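You operate a simulated robot arm through the tools that you are given. There is no shell and no other tool. Be economical: measure what you need, move in short steps, check, and stop when the job is done.

You are at the controls of a simulated robot arm. One attempt, no reset.

TASK
Fetch the brown brush and set it on top of the red board.
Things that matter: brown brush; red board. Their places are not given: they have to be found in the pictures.

The check looks at the end state, three seconds after you hand in, the way a careful person would. Anything else that was tipped, shoved, dropped, spilled or broken makes it a failure.

THE ROBOT
A 6-joint arm with a two-finger parallel gripper, fixed in place. Base frame: the origin is at the foot of the arm, x ahead of it, y to its left, z up; the work surface is at about z = 0. Lengths are in cm, angles in degrees, forces in N, time in s.
With the tool pointing down near the work surface it reaches from about 14 to 58 cm from the base axis. Its first joint turns from -66.0 to 66.0 degrees. Payload 2.1 kg.
The TCP is the grasp point between the finger pads, 3 cm short of the fingertips. In the tool frame z runs along the fingers and y along their closing line. The gripper opens to 9.4 cm. The fingers are 2.8 cm wide and 1 cm thick; the gripper's body (5 by 9.6 cm) begins 5.5 cm behind the TCP.
Orientation is that of the tool frame in the base frame, as [roll, pitch, yaw] about the fixed x, y, z axes, in that order (R = Rz(yaw) Ry(pitch) Rx(roll)). With the fingers straight down and closing along the base's y, the tool's x points along the base's -x, its y along +y and its z along -z.

THE INTERFACE
- The arm moves only by the tool arm_command. Its argument "series" is a list of rows, each an object of numbers (a shift or turn left out is 0, a gripper value left out holds the last): "x", "y", "z": the shift along the tool's x, y, z in cm; "rx", "ry", "rz": the turn, a rotation vector about the tool's x, y, z in degrees. In form: [{"x": .., "y": .., "z": .., "rx": .., "ry": .., "rz": ..}, ...]. A call has 1 to 20 rows; each row is the pose to reach, as a shift and turn from the pose commanded when the call began, along the tool's axes at that moment. "fingers" is the opening in per cent of the stroke, from 0 (shut) to 100 (fully open), set as the call begins (left out, the last holds). Rows are played at 5 a second. More than 5 cm and 8.6 degrees between two rows, or a gripper value outside its range, and nothing of the call is played. Where a pose cannot be reached the arm comes as near as it can. A force on the tool above 40 N (or 10 N above the force at the start of the call, whichever is more), or a blocked arm, ends the call early, and 0.2 s more pass. Each finger travels about 7.2 cm/s and halts on what it meets, pressing with about 39 N; the grip force reading is that of the motor and also rises with nothing between the fingers. The clock runs only during rows and for 0.2 s after the last one: add rows that repeat a pose to give the fingers time. It gives the time, the measured TCP pose, the force on the tool (base axes), the opening and the grip force at its end, in the units of the frame above (readings bear some noise), and new pictures: "views" is both (left out), scene, wrist or none.
- Cameras (640 x 400 px; columns grow to the right, rows downward): "scene" is fixed at [5.69, -36.88, 49.24]; the picture's right is [0.78, -0.62, 0.00], its down [-0.31, -0.39, -0.86] and it looks along [0.54, 0.68, -0.50] (base axes); focal length 344 px, centre (320, 200). "wrist" rides on the gripper at [7.6, 1.4, -10.3] in the tool frame; the picture's right is [-0.18, 0.98, 0.00], its down [-0.75, -0.14, -0.64] and it looks along [-0.63, -0.12, 0.77] (tool axes); focal length 243 px, centre (320, 200).
- point_at(camera, pixels): for up to 12 pixels [column, row] of the newest picture of that camera ("zoom" is the newest enlarged one), the place [x, y, z] in the base frame of the surface seen there, good to about 0.2 cm. It takes no simulated time.
- enlarge(camera, box): a new picture of the part [left, top, right, bottom] of that camera's present view, enlarged. It takes no simulated time.
- hand_in(): hands the job in; it is judged then, once.

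Keep the steps short. Do not move on a guess: measure, check each grasp and each placing, and mend mistakes. In all there are 60 turns and 170 pictures (those below and enlarged ones count). Leave the gripper open and the arm clear of the work at the hand-in unless told otherwise, and finish with a single line.

The tools are called after "Emit:" as name(argument=value, ...) on one line, values as JSON. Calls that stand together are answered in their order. arm_command: Moves the arm, as the interface text tells. Its arguments: {"type":"object","properties":{"series":{"type":"array","items":{"type":"object","properties":{"x":{"type":"number"},"y":{"type":"number"},"z":{"type":"number"},"rx":{"type":"number"},"ry":{"type":"number"},"rz":{"type":"number"}}}},"fingers":{"type":"number"},"views":{"type":"string","enum":["both","scene","wrist","none"]}},"required":["series"]} The other tools are called the same way: point_at (camera, pixels) gives the place of the surface under pixels of a picture; enlarge (camera, box) takes an enlarged picture of a part of a camera's view; hand_in () hands the job in.

At the start:

```text
clock: 0.0
position: [21.4, 19.84, 28.45]
tool_rot: [-180.0, -0.1, 180.0]
contact_force: [0.1, 0.0, -0.1]
width: 9.4
finger_force: 0.0
```

scene: 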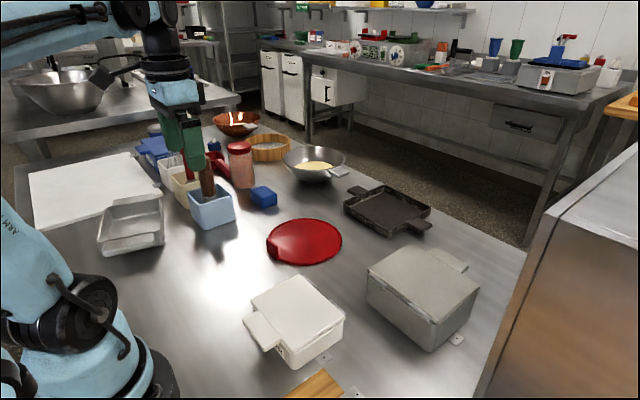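
wrist: 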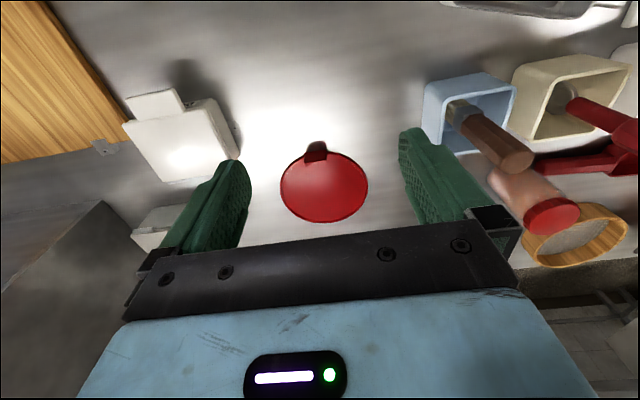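

The red board is the round disc near scene (305,242). A brown handle stands in the blue box at scene (208,180). I'll enlarge both areas.

Emit:
enlarge(camera="scene", box=[130, 100, 290, 240])

Emit:
enlarge(camera="wrist", box=[390, 40, 640, 280])

Emit:
point_at(camera="wrist", pixels=[[324, 190], [290, 190], [365, 190], [324, 218], [316, 150], [455, 105], [470, 122], [520, 158], [505, 158], [425, 90], [515, 85], [490, 75]])

Emit:
point_at(camera="scene", pixels=[[305, 242], [270, 240], [340, 240], [305, 221], [300, 263], [275, 243], [190, 200], [235, 195], [195, 226], [234, 218], [207, 170], [208, 190]])

```text
2.86 times, centred on (210, 170) of scene
```

zoom: 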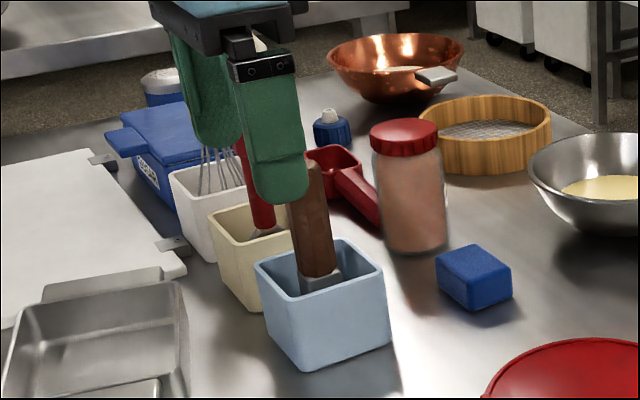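

```text
1.67 times, centred on (515, 160) of wrist
```

zoom: 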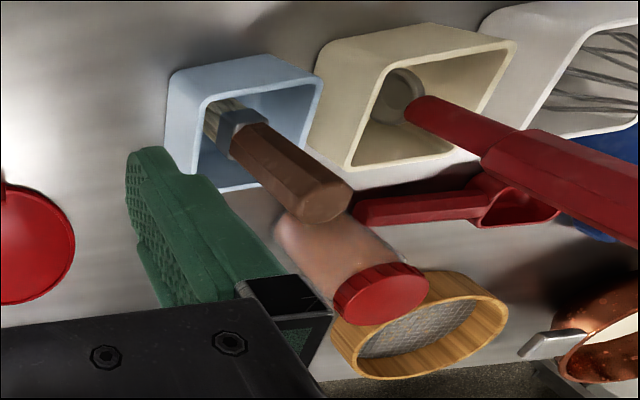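

```text
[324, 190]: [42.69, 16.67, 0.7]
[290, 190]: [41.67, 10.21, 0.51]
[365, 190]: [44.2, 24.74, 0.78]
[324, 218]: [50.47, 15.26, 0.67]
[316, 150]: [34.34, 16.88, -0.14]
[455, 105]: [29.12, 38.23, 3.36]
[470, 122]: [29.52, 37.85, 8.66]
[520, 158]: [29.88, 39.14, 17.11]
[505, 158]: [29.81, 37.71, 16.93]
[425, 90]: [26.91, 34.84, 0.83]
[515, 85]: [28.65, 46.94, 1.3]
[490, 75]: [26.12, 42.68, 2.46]
```

```text
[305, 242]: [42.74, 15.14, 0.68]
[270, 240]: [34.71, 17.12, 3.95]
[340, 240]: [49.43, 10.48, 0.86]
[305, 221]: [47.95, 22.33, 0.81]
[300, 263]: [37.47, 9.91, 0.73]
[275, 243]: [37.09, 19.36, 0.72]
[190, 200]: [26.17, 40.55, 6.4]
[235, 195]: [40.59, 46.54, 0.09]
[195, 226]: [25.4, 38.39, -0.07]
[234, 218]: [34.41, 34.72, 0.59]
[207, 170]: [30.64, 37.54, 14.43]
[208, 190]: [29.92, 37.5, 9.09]
```

The brush is a brown handle standing bristles-down in the blue box. Now I'll measure the handle's width, its lean, the neighbouring red handle and the board's tab.

Emit:
enlarge(camera="scene", box=[250, 200, 360, 280])

Emit:
enlarge(camera="wrist", box=[410, 60, 640, 210])

Emit:
point_at(camera="wrist", pixels=[[516, 160], [500, 160], [530, 158], [515, 172], [480, 130], [575, 100], [610, 118], [635, 118], [560, 165], [550, 215], [520, 65], [628, 65]])

Emit:
point_at(camera="scene", pixels=[[268, 238], [275, 240], [270, 248], [272, 255], [280, 255], [203, 185], [213, 185], [206, 196], [130, 210], [160, 200], [194, 165], [222, 208]])

```text
5.00 times, centred on (305, 240) of scene
```

zoom: 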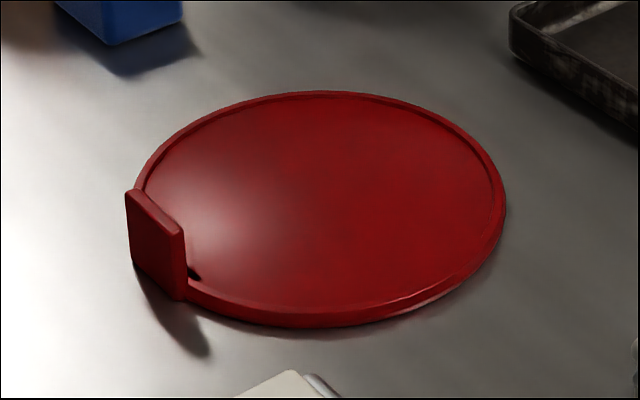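

```text
2.67 times, centred on (525, 135) of wrist
```

zoom: 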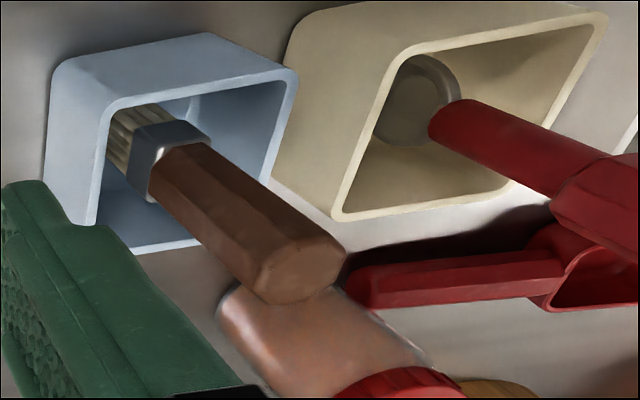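

```text
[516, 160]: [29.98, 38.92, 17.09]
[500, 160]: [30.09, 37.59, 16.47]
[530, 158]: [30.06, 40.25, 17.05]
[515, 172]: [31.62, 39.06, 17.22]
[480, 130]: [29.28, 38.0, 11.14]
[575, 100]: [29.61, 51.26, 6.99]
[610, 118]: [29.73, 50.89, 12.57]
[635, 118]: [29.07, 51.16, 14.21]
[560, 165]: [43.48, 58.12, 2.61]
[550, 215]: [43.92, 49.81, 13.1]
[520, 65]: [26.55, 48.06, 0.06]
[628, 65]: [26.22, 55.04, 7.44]
```

```text
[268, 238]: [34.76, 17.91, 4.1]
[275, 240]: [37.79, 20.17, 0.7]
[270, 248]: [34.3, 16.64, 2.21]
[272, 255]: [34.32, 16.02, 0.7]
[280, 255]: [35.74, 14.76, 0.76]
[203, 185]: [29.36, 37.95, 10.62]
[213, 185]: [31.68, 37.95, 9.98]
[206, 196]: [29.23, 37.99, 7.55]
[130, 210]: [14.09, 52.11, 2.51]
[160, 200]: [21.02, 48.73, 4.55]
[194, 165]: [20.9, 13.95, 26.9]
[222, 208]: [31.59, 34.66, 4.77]
```

The handle is vertical near (30.3, 39) with its top at z≈17, and it is about 2.7 cm thick. The box walls end near z≈7. The board is a disc with an upright tab on the base side.

I'll grip the handle with the tool horizontal, pointing along +y, so it can be laid flat later. First I'll yaw the tool 90° while shifting to x≈30.

Emit:
arm_command(series=[{"x": -0.8, "rz": -8.2}, {"x": -1.6, "rz": -16.4}, {"x": -2.4, "rz": -24.6}, {"x": -3.2, "rz": -32.8}, {"x": -4, "rz": -41}, {"x": -4.8, "rz": -49.2}, {"x": -5.6, "rz": -57.4}, {"x": -6.4, "rz": -65.6}, {"x": -7.2, "rz": -73.8}, {"x": -8, "rz": -82}, {"x": -8.8, "rz": -90}], fingers=100, views="both")

Emit:
point_at(camera="scene", pixels=[[305, 219], [303, 262], [339, 240], [322, 222], [285, 224], [330, 255]])

```text
clock: 2.4
position: [30.19, 19.76, 28.64]
tool_rot: [179.9, 0.0, -90.0]
contact_force: [0.3, 0.3, 0.5]
width: 9.38
finger_force: 0.0
```

scene: 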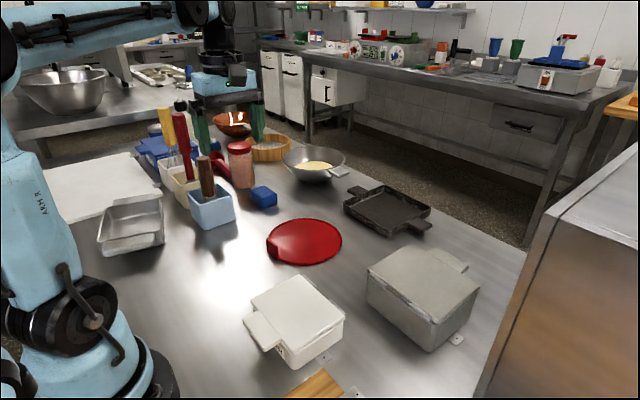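
wrist: 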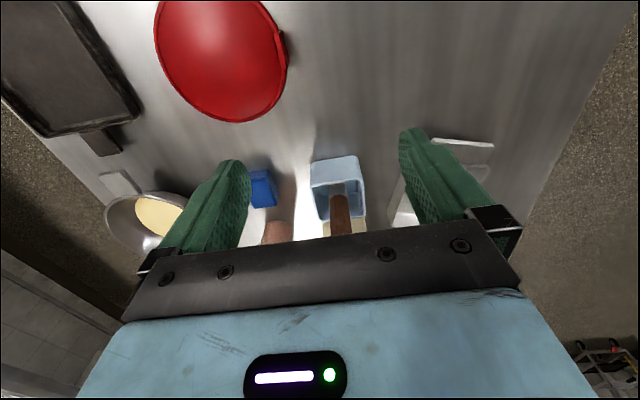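

```text
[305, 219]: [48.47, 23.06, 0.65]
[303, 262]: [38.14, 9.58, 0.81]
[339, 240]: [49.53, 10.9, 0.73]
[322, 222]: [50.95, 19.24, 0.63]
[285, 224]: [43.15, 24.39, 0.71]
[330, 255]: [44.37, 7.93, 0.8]
```

The yaw worked. The disc's centre is about (43.4, 16.2) with radius 8.2. Next I'll look at the unobstructed brush and tilt the tool towards +y while holding height.

Emit:
enlarge(camera="scene", box=[150, 95, 270, 235])

Emit:
point_at(camera="scene", pixels=[[201, 165], [206, 165], [211, 165], [203, 185], [208, 185], [213, 185], [204, 157], [205, 194], [212, 194], [182, 118], [189, 175], [225, 190]])

Emit:
arm_command(series=[{"ry": -8}, {"ry": -16}, {"ry": -24}, {"ry": -32}, {"ry": -40}, {"ry": -48}], views="scene")

```text
2.86 times, centred on (210, 165) of scene
```

zoom: 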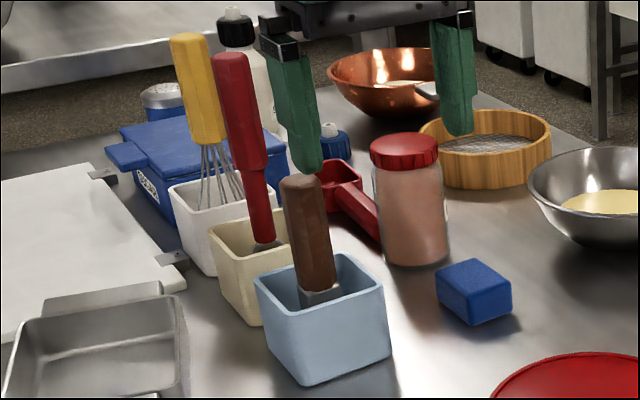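

```text
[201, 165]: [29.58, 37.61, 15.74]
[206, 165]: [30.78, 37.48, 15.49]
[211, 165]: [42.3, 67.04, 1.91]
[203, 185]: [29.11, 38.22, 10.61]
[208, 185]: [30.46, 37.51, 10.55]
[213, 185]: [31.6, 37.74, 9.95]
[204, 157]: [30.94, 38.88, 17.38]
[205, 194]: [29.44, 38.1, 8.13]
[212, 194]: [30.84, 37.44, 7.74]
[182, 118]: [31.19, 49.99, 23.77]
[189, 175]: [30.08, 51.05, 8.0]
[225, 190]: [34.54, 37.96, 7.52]
```

```text
clock: 3.8
position: [30.17, 19.8, 28.54]
tool_rot: [-179.9, 48.2, -90.0]
contact_force: [0.2, -0.6, 0.3]
width: 9.4
finger_force: 0.1
```

scene: 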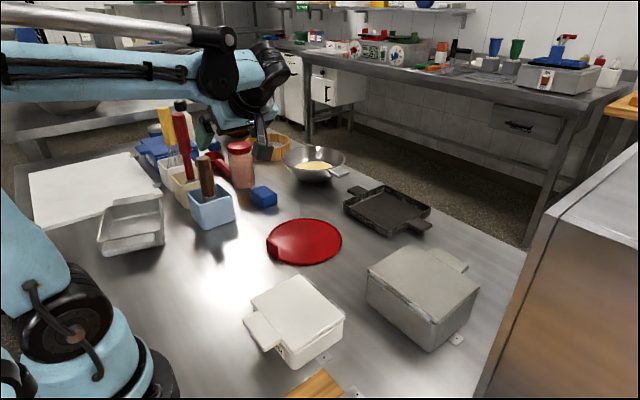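

Tilt is 48° as commanded. I'll continue to horizontal.

Emit:
arm_command(series=[{"ry": -8}, {"ry": -16}, {"ry": -24}, {"ry": -32}, {"ry": -41.9}], views="none")

```text
refused: row 5 steps farther than a row can; nothing moved
```

The last step was too large, so I'll split it.

Emit:
arm_command(series=[{"ry": -8}, {"ry": -16}, {"ry": -24}, {"ry": -32}, {"ry": -37}, {"ry": -41.9}], views="both")

```text
clock: 5.2
position: [30.15, 19.75, 28.49]
tool_rot: [161.8, 90.0, -108.2]
contact_force: [-0.2, 0.7, -0.3]
width: 9.4
finger_force: 0.0
```

scene: 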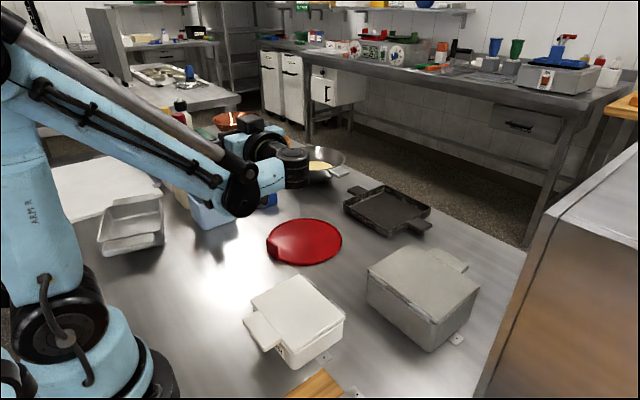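
wrist: 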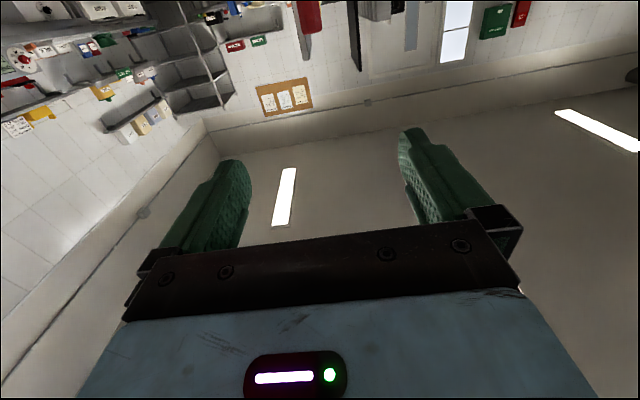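

The tool is horizontal along +y. Next I'll move forward to y≈27, then down to z≈14.5 in front of the handle, with the fingertips at y≈30.

Emit:
arm_command(series=[{"z": 2.5}, {"z": 5, "y": -0.2}, {"z": 7.2, "y": -0.25}, {"z": 7.2, "y": -0.25, "x": 2}, {"z": 7.2, "y": -0.25, "x": 4}, {"z": 7.2, "y": -0.25, "x": 6}, {"z": 7.2, "y": -0.25, "x": 8}, {"z": 7.2, "y": -0.25, "x": 10}, {"z": 7.2, "y": -0.25, "x": 12}, {"z": 7.2, "y": -0.25, "x": 14}], views="both")

```text
clock: 7.4
position: [31.3, 27.15, 15.44]
tool_rot: [174.1, 89.9, -95.8]
contact_force: [0.0, -0.2, -1.0]
width: 9.4
finger_force: 0.1
out of reach, approached as far as the arm can: row 10
```

scene: 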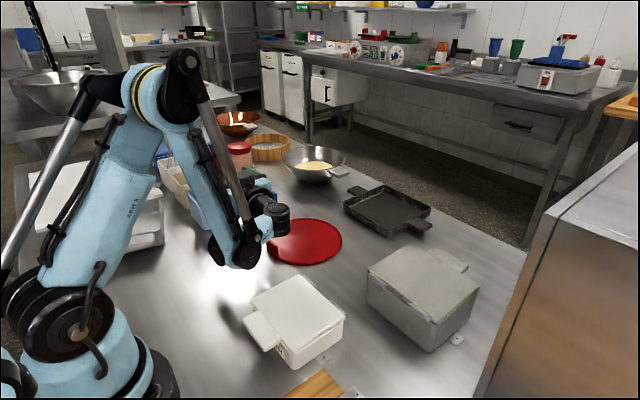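
wrist: 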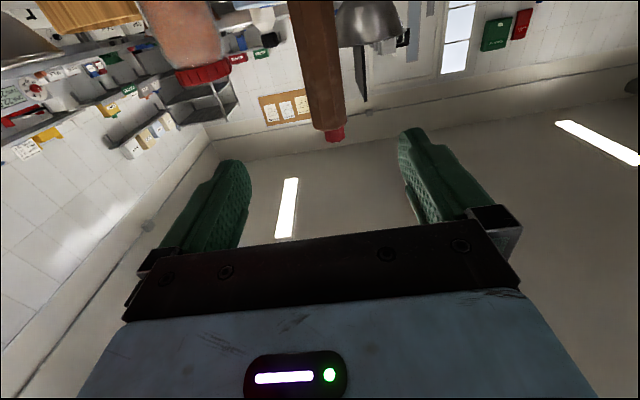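

The arm clipped at z≈15.4, x≈31.3, close to the reach limit. Further out should be easier, so I'll raise slightly, move forward 3 cm and re-read.

Emit:
arm_command(series=[{"x": -0.8}, {"x": -0.8, "z": 1.5}, {"x": -0.8, "z": 3}, {"x": -0.8, "z": 3}], views="wrist")

```text
clock: 8.4
position: [31.29, 30.4, 16.24]
tool_rot: [170.6, 89.9, -99.4]
contact_force: [0.7, -0.1, 0.3]
width: 9.41
finger_force: 0.0
```

wrist: 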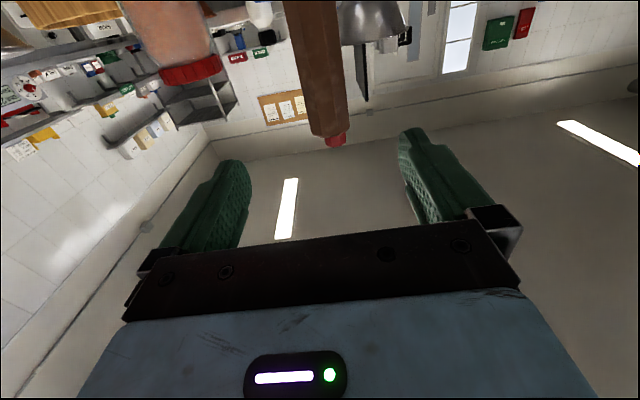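

The command restarts from the clipped pose. Now I'll correct x by 0.9 cm (tool y +0.9) and go down 2 cm. The fingertips are at y≈33.4, still clear of the handle at 37.5.

Emit:
arm_command(series=[{"y": 0.5, "x": 0.5}, {"y": 0.9, "x": 1.0}, {"y": 0.9, "x": 1.5}, {"y": 0.9, "x": 2.0}, {"y": 0.9, "x": 2.0}], views="both")

```text
clock: 9.6
position: [30.99, 30.36, 14.83]
tool_rot: [175.7, 89.8, -94.3]
contact_force: [0.8, -0.3, -0.2]
width: 9.41
finger_force: 0.1
out of reach, approached as far as the arm can: row 3, 4, 5
```

scene: 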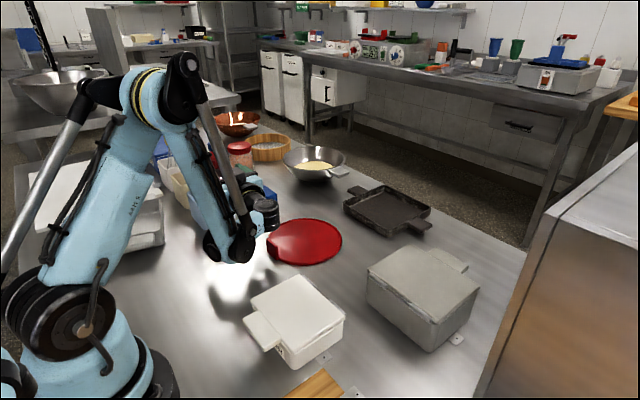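
wrist: 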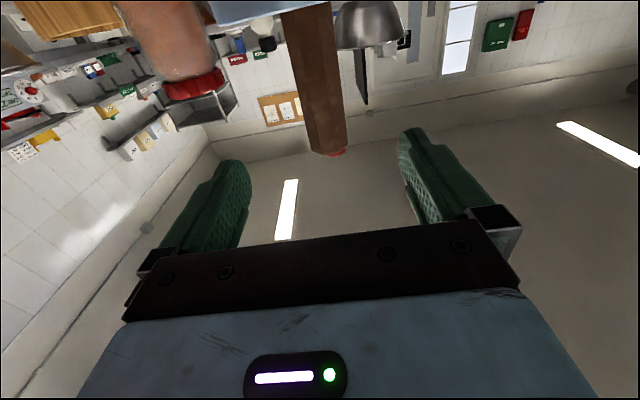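

It clipped again slightly. I'll move forward 3 cm, putting the tips at ≈36.4 on either side of the handle line, then fix x.

Emit:
arm_command(series=[{"z": 1.5}, {"z": 3}, {"z": 3, "y": 0.3}, {"z": 3, "y": 0.6}, {"z": 3, "y": 0.6}], views="wrist")

```text
clock: 10.8
position: [30.32, 33.51, 15.01]
tool_rot: [171.4, 90.0, -98.8]
contact_force: [-0.1, 0.6, -0.4]
width: 9.41
finger_force: 0.1
```

wrist: 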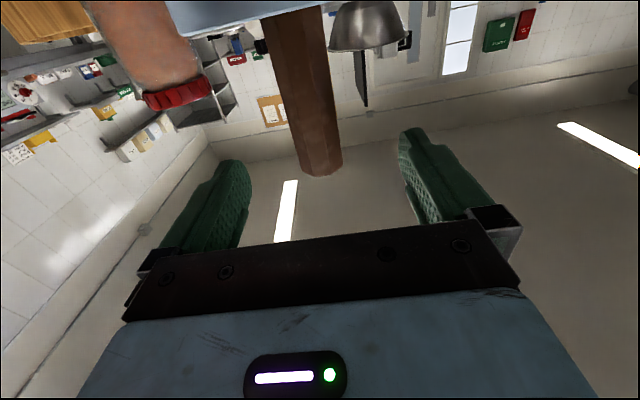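

Aligned at x=30.32, z=15.0. I'll measure the handle from the wrist view before advancing.

Emit:
point_at(camera="wrist", pixels=[[305, 120], [320, 120], [333, 120], [320, 160], [302, 168], [338, 168], [295, 60], [325, 60], [310, 20]])

Emit:
arm_command(series=[{"z": 1}, {"z": 2, "x": 0.3}, {"z": 3.2, "x": 0.5}, {"z": 3.2, "x": 0.5}], views="both")

```text
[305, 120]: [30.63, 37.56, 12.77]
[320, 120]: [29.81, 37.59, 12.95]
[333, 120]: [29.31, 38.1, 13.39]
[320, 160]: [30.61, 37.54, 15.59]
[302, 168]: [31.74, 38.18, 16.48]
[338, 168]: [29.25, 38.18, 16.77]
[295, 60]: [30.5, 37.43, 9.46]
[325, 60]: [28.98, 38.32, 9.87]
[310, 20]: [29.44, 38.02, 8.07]
```

```text
clock: 11.8
position: [30.44, 36.71, 14.42]
tool_rot: [170.3, 89.9, -99.8]
contact_force: [0.1, 1.0, -0.2]
width: 9.43
finger_force: 0.1
```

scene: 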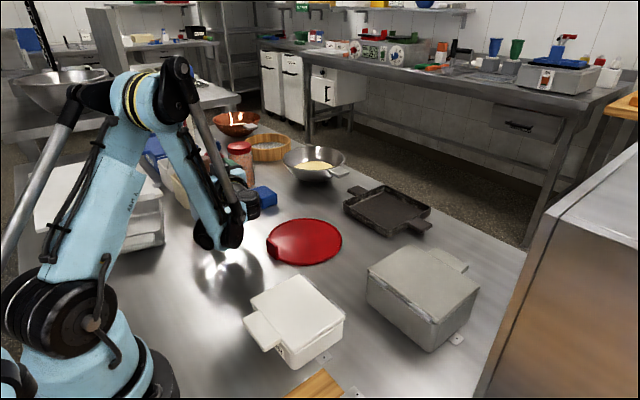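
wrist: 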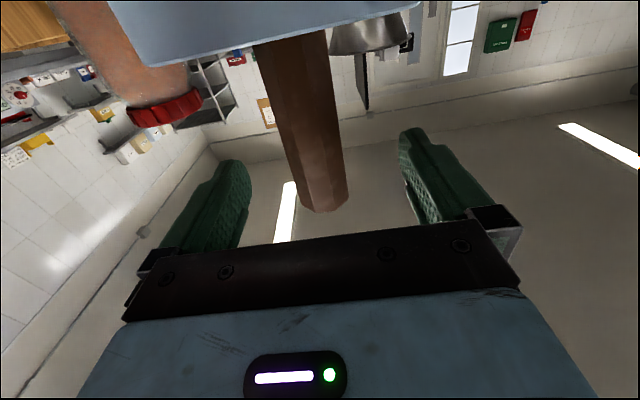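

The handle axis is at x≈30.4, 37.5–40.2 in y, and the fingers now straddle it. Closing the gripper.

Emit:
arm_command(series=[{}, {}, {}, {}, {}], fingers=0, views="wrist")

```text
clock: 13.0
position: [30.36, 36.59, 14.42]
tool_rot: [174.0, 89.8, -96.0]
contact_force: [-0.1, 0.2, -0.1]
width: 3.05
finger_force: 39.0
```

wrist: 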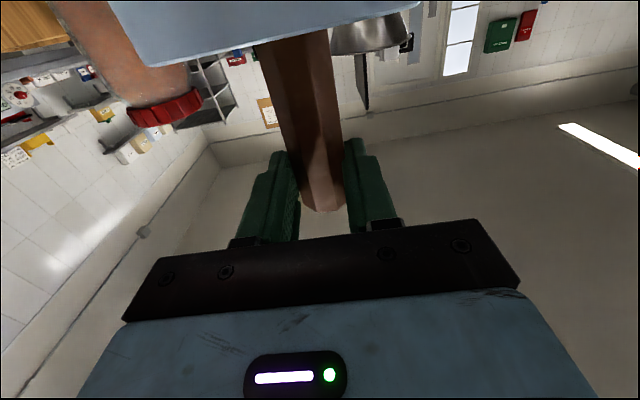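

Gripped: width is 3.05 cm at 39 N. Now I'll lift straight up (tool −x) 3 cm and check that the brush comes without the box.

Emit:
arm_command(series=[{"x": -1}, {"x": -2}, {"x": -3}], views="both")

```text
clock: 13.8
position: [30.29, 36.6, 17.39]
tool_rot: [172.1, 89.9, -97.8]
contact_force: [-0.7, 0.4, -0.2]
width: 3.05
finger_force: 39.0
```

scene: 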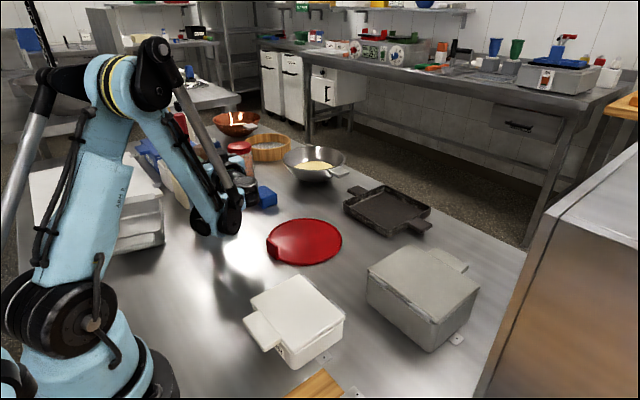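
wrist: 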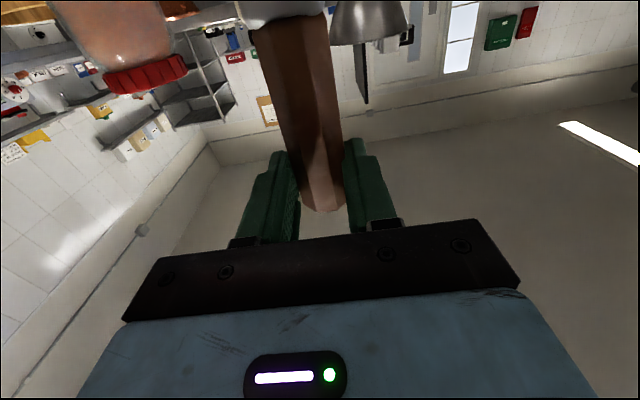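

The box stayed behind and the grip is steady. I'll lift another 12 cm.

Emit:
arm_command(series=[{"x": -2}, {"x": -4}, {"x": -6}, {"x": -8}, {"x": -10}, {"x": -12}], views="scene")

```text
clock: 15.2
position: [30.3, 36.67, 29.49]
tool_rot: [173.5, 89.9, -96.5]
contact_force: [0.0, 0.3, 0.3]
width: 3.05
finger_force: 39.0
```

scene: 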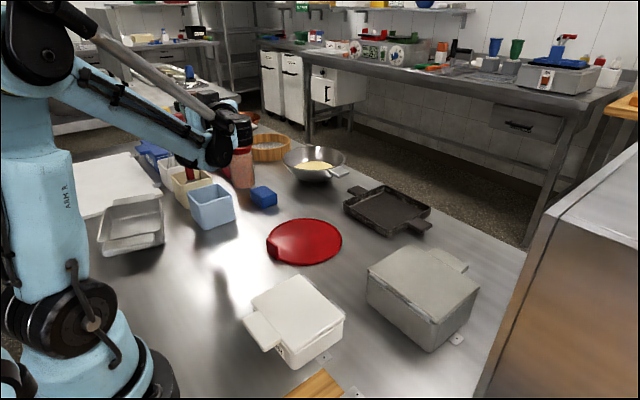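

The box is intact and upright. I'll retract 14 cm along −y, high over the surface, then rotate the tool down.

Emit:
arm_command(series=[{"z": -2.5}, {"z": -5}, {"z": -7.5}, {"z": -10}, {"z": -12}, {"z": -14}], views="scene")

```text
clock: 16.6
position: [30.25, 22.59, 29.46]
tool_rot: [172.2, 89.9, -97.7]
contact_force: [0.1, -0.5, -0.7]
width: 3.05
finger_force: 38.7
```

scene: 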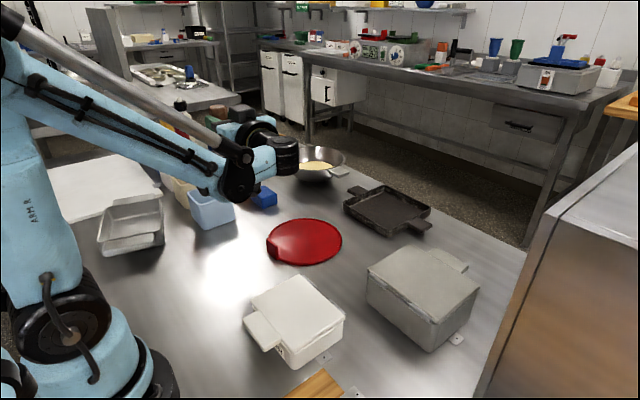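

Now I'll rotate the tool back to pointing down (ry +90), which lays the brush horizontal along y.

Emit:
arm_command(series=[{"ry": 7.5}, {"ry": 15}, {"ry": 22.5}, {"ry": 30}, {"ry": 37.5}, {"ry": 45}, {"ry": 52.5}, {"ry": 60}, {"ry": 67.5}, {"ry": 75}, {"ry": 82.5}, {"ry": 90}], views="both")

```text
clock: 19.2
position: [30.32, 22.57, 29.38]
tool_rot: [180.0, -0.2, -90.1]
contact_force: [-0.1, -0.4, -0.5]
width: 3.04
finger_force: 38.6
```

scene: 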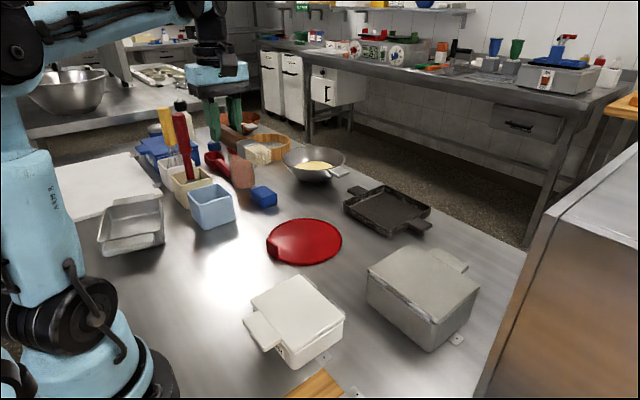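
wrist: 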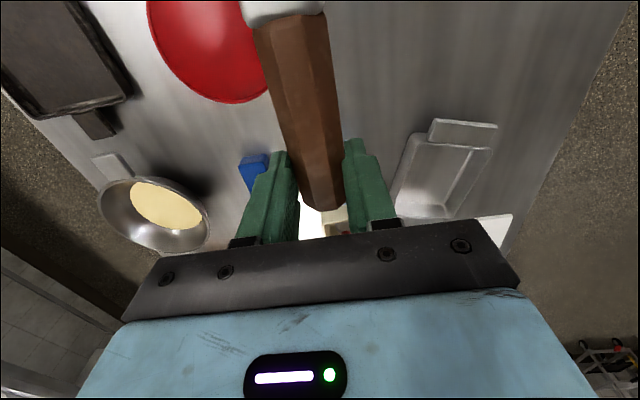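

The brush is now horizontal. I'll look closer to measure its ends and underside.

Emit:
enlarge(camera="scene", box=[190, 80, 310, 180])

Emit:
point_at(camera="scene", pixels=[[222, 127], [230, 138], [235, 148], [246, 148], [255, 150], [265, 150], [270, 155], [268, 163], [258, 162], [248, 158]])

```text
4.00 times, centred on (250, 130) of scene
```

zoom: 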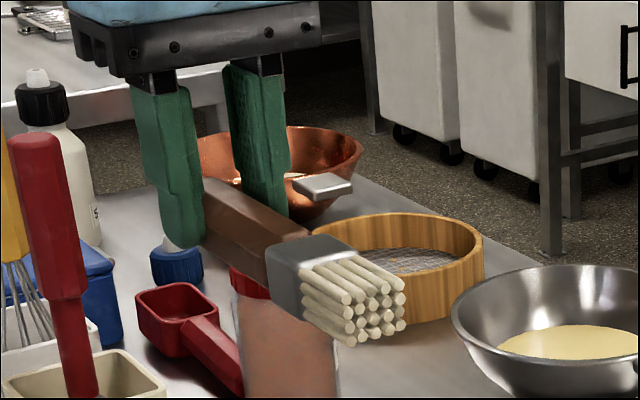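

```text
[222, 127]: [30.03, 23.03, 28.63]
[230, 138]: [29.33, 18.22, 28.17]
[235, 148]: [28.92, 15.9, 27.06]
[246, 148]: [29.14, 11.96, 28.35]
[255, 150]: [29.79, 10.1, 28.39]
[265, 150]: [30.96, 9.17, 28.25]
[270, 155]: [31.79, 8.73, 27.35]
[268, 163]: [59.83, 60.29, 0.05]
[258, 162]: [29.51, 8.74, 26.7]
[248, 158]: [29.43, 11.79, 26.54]
```

The brush runs from y≈8.7 to 25.3, so its centre is 5.6 cm behind the TCP. The target TCP is about (43.4, 21.8). I'll check the underside of the head and move over the board, still high.

Emit:
point_at(camera="zoom", pixels=[[280, 312], [300, 318], [345, 338], [270, 250], [322, 240], [400, 325], [240, 270], [215, 250]])

Emit:
arm_command(series=[{"y": -2.2, "x": 0.2}, {"y": -4.4, "x": 0.4}, {"y": -6.6, "x": 0.6}, {"y": -8.8, "x": 0.8}, {"y": -11, "x": 0.8}, {"y": -13.1, "x": 0.8}, {"y": -13.1, "x": 0.8}], views="scene")

```text
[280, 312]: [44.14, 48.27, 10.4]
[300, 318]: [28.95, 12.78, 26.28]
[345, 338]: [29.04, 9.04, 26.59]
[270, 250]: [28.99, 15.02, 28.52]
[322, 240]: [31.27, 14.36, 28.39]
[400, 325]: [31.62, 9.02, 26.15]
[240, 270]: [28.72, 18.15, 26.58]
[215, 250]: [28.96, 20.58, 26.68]
```

```text
clock: 20.8
position: [43.29, 21.93, 29.34]
tool_rot: [-180.0, -0.1, -90.0]
contact_force: [-0.3, -0.3, -0.3]
width: 3.04
finger_force: 39.4
```

scene: 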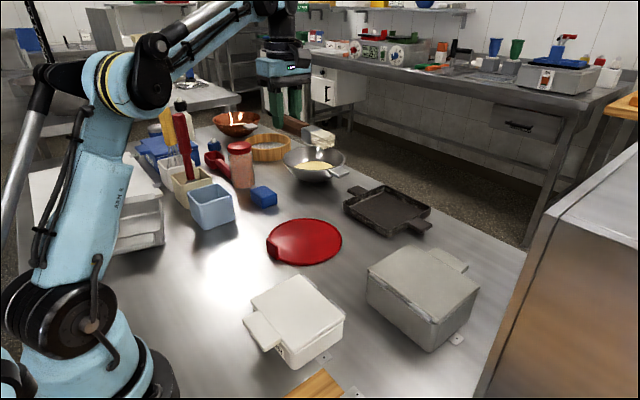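

I'm over the board. The brush underside is about 3.4–3.6 cm below the TCP. Descending to z≈8, well short of contact.

Emit:
arm_command(series=[{"z": 3, "y": -0.1}, {"z": 6, "y": -0.1}, {"z": 9, "y": -0.1}, {"z": 12, "y": -0.1}, {"z": 15, "y": -0.1}, {"z": 17.5, "y": -0.1}, {"z": 19.5, "y": -0.1}, {"z": 21.3, "y": -0.1}, {"z": 21.3, "y": -0.1}], views="both")

Emit:
enlarge(camera="scene", box=[240, 170, 370, 280])

```text
clock: 22.8
position: [43.54, 21.75, 8.11]
tool_rot: [179.9, -0.1, -90.0]
contact_force: [-0.6, 0.7, 0.0]
width: 3.0
finger_force: 39.0
```

scene: 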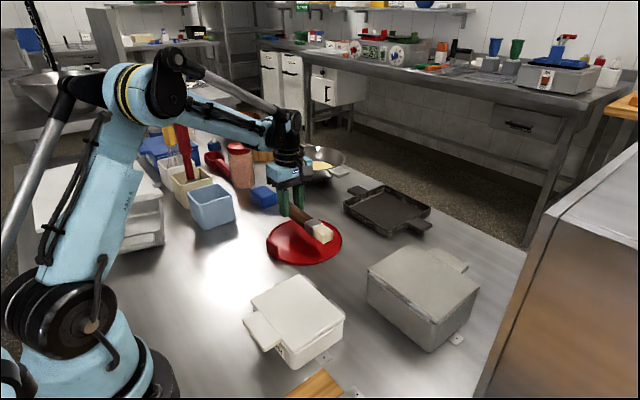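
wrist: 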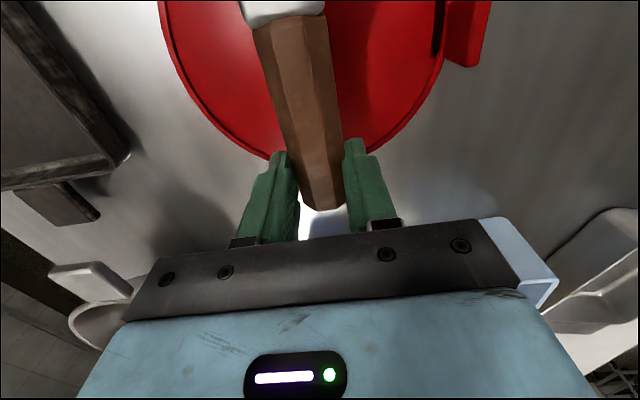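

```text
3.64 times, centred on (305, 225) of scene
```

zoom: 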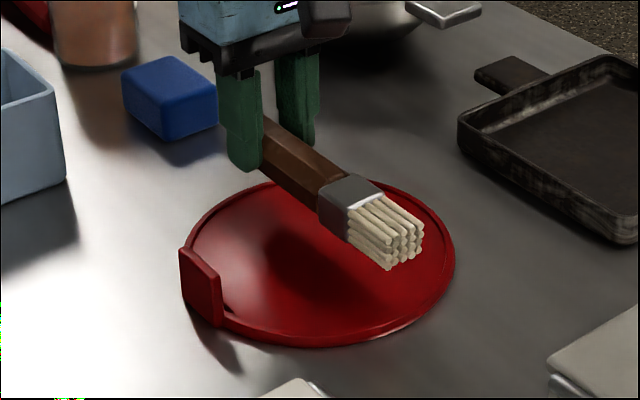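

The brush is centred over the disc, clear of the tab. I'll lower 3.2 cm slowly to z≈4.9, then check.

Emit:
arm_command(series=[{"z": 0.8}, {"z": 1.6}, {"z": 2.2}, {"z": 2.7}, {"z": 3.2}, {"z": 3.2}], views="scene")

Emit:
enlarge(camera="scene", box=[250, 190, 360, 280])

```text
clock: 24.2
position: [43.46, 21.85, 4.93]
tool_rot: [-180.0, -0.1, -89.9]
contact_force: [0.4, 0.3, 0.2]
width: 3.0
finger_force: 38.7
```

scene: 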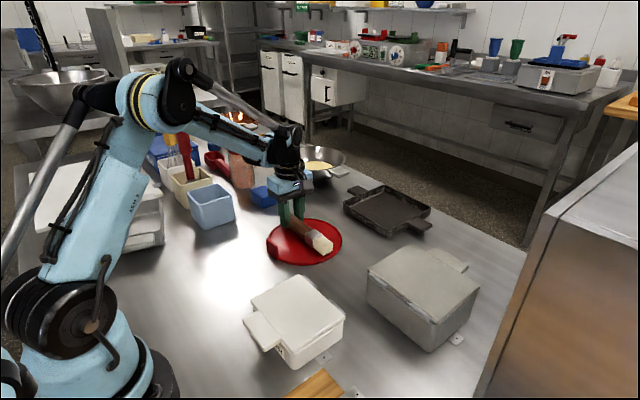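

```text
4.44 times, centred on (305, 235) of scene
```

zoom: 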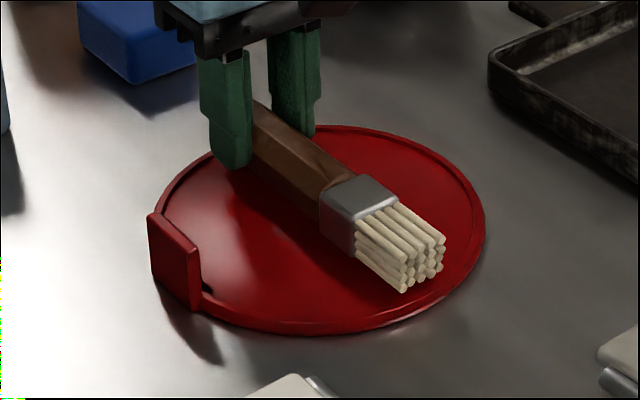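

Very close, with no contact force yet. I'll lower in 0.15 cm steps up to 0.6 cm, watching the force.

Emit:
arm_command(series=[{"z": 0.15}, {"z": 0.3}, {"z": 0.4}, {"z": 0.4}], views="none")

```text
clock: 25.2
position: [43.54, 21.78, 4.63]
tool_rot: [-179.9, -0.1, -90.0]
contact_force: [0.2, 0.4, 3.6]
width: 3.04
finger_force: 39.4
```

Light contact of 3.6 N upward: the brush is resting on the board. I'll open the gripper partway, to about 6 cm.

Emit:
arm_command(series=[{}, {}, {}, {}], fingers=62, views="scene")

Emit:
enlarge(camera="scene", box=[250, 190, 360, 280])

```text
clock: 26.2
position: [43.56, 21.75, 4.57]
tool_rot: [-180.0, -0.2, -90.0]
contact_force: [-0.4, 0.5, -0.7]
width: 5.84
finger_force: 0.1
```

scene: 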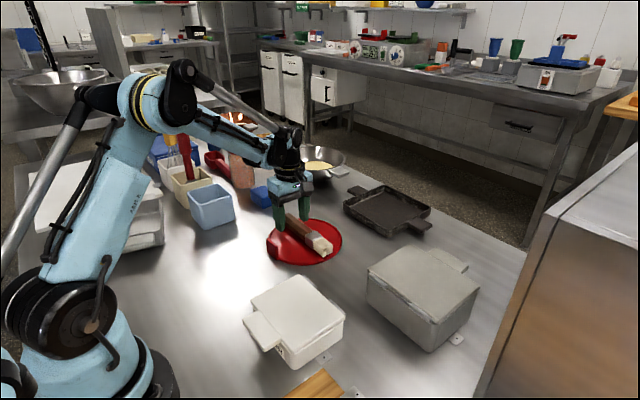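

```text
4.44 times, centred on (305, 235) of scene
```

zoom: 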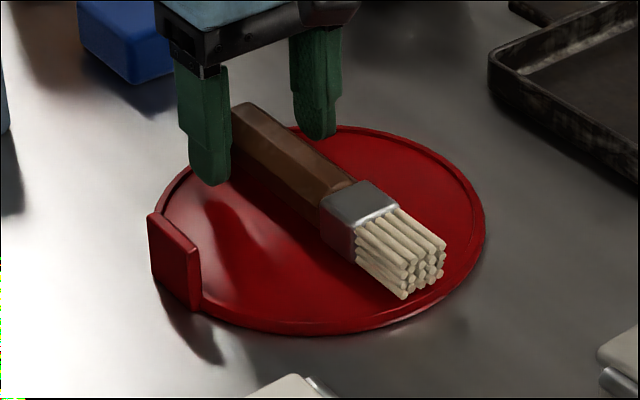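

The brush is resting free on the board. Now I'll retreat straight up about 20 cm.

Emit:
arm_command(series=[{"z": -0.7}, {"z": -1.5}, {"z": -3}, {"z": -5}, {"z": -8}, {"z": -11}, {"z": -14}, {"z": -17}, {"z": -20}, {"z": -22}], views="both")

Emit:
enlarge(camera="scene", box=[250, 190, 360, 280])

```text
clock: 28.4
position: [43.54, 21.8, 26.59]
tool_rot: [179.9, -0.1, -90.1]
contact_force: [-0.5, 0.8, 0.2]
width: 5.82
finger_force: 0.0
```

scene: 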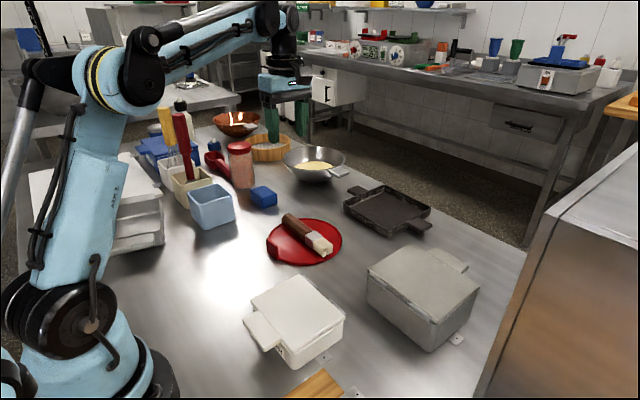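
wrist: 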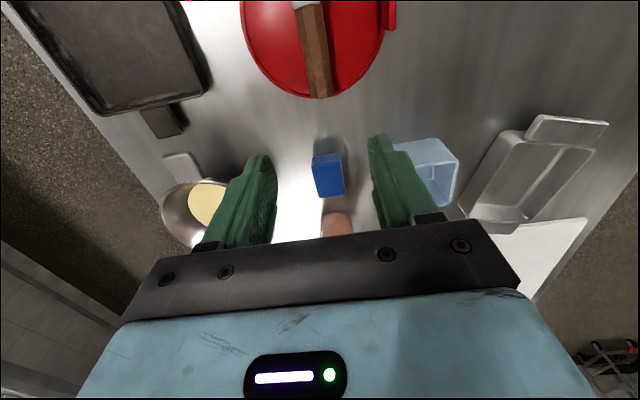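

```text
4.44 times, centred on (305, 235) of scene
```

zoom: 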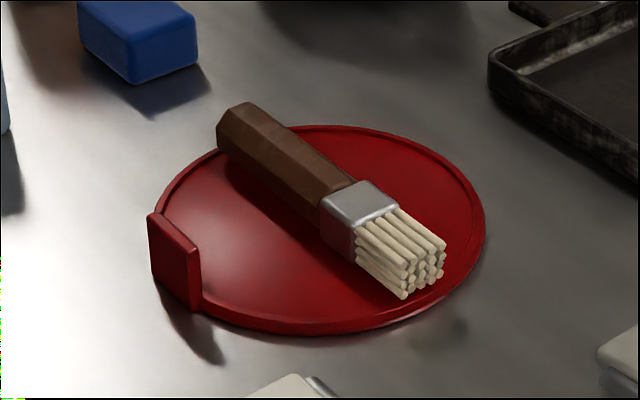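

The brush lies flat on the board, the board hasn't moved, and everything else is where it was. I'll open the gripper fully and hand in.

Emit:
arm_command(series=[{}, {}, {}], fingers=100, views="none")

```text
clock: 29.2
position: [43.47, 21.77, 26.67]
tool_rot: [180.0, 0.0, -90.0]
contact_force: [-0.1, -0.5, -0.2]
width: 9.41
finger_force: 0.0
```

The gripper is fully open and clear of the work, so I'm handing in.

Emit:
hand_in()

```text
The job is handed in.
```

The brown brush is lying flat on top of the red board, the gripper is open and clear, and nothing else was visibly disturbed.
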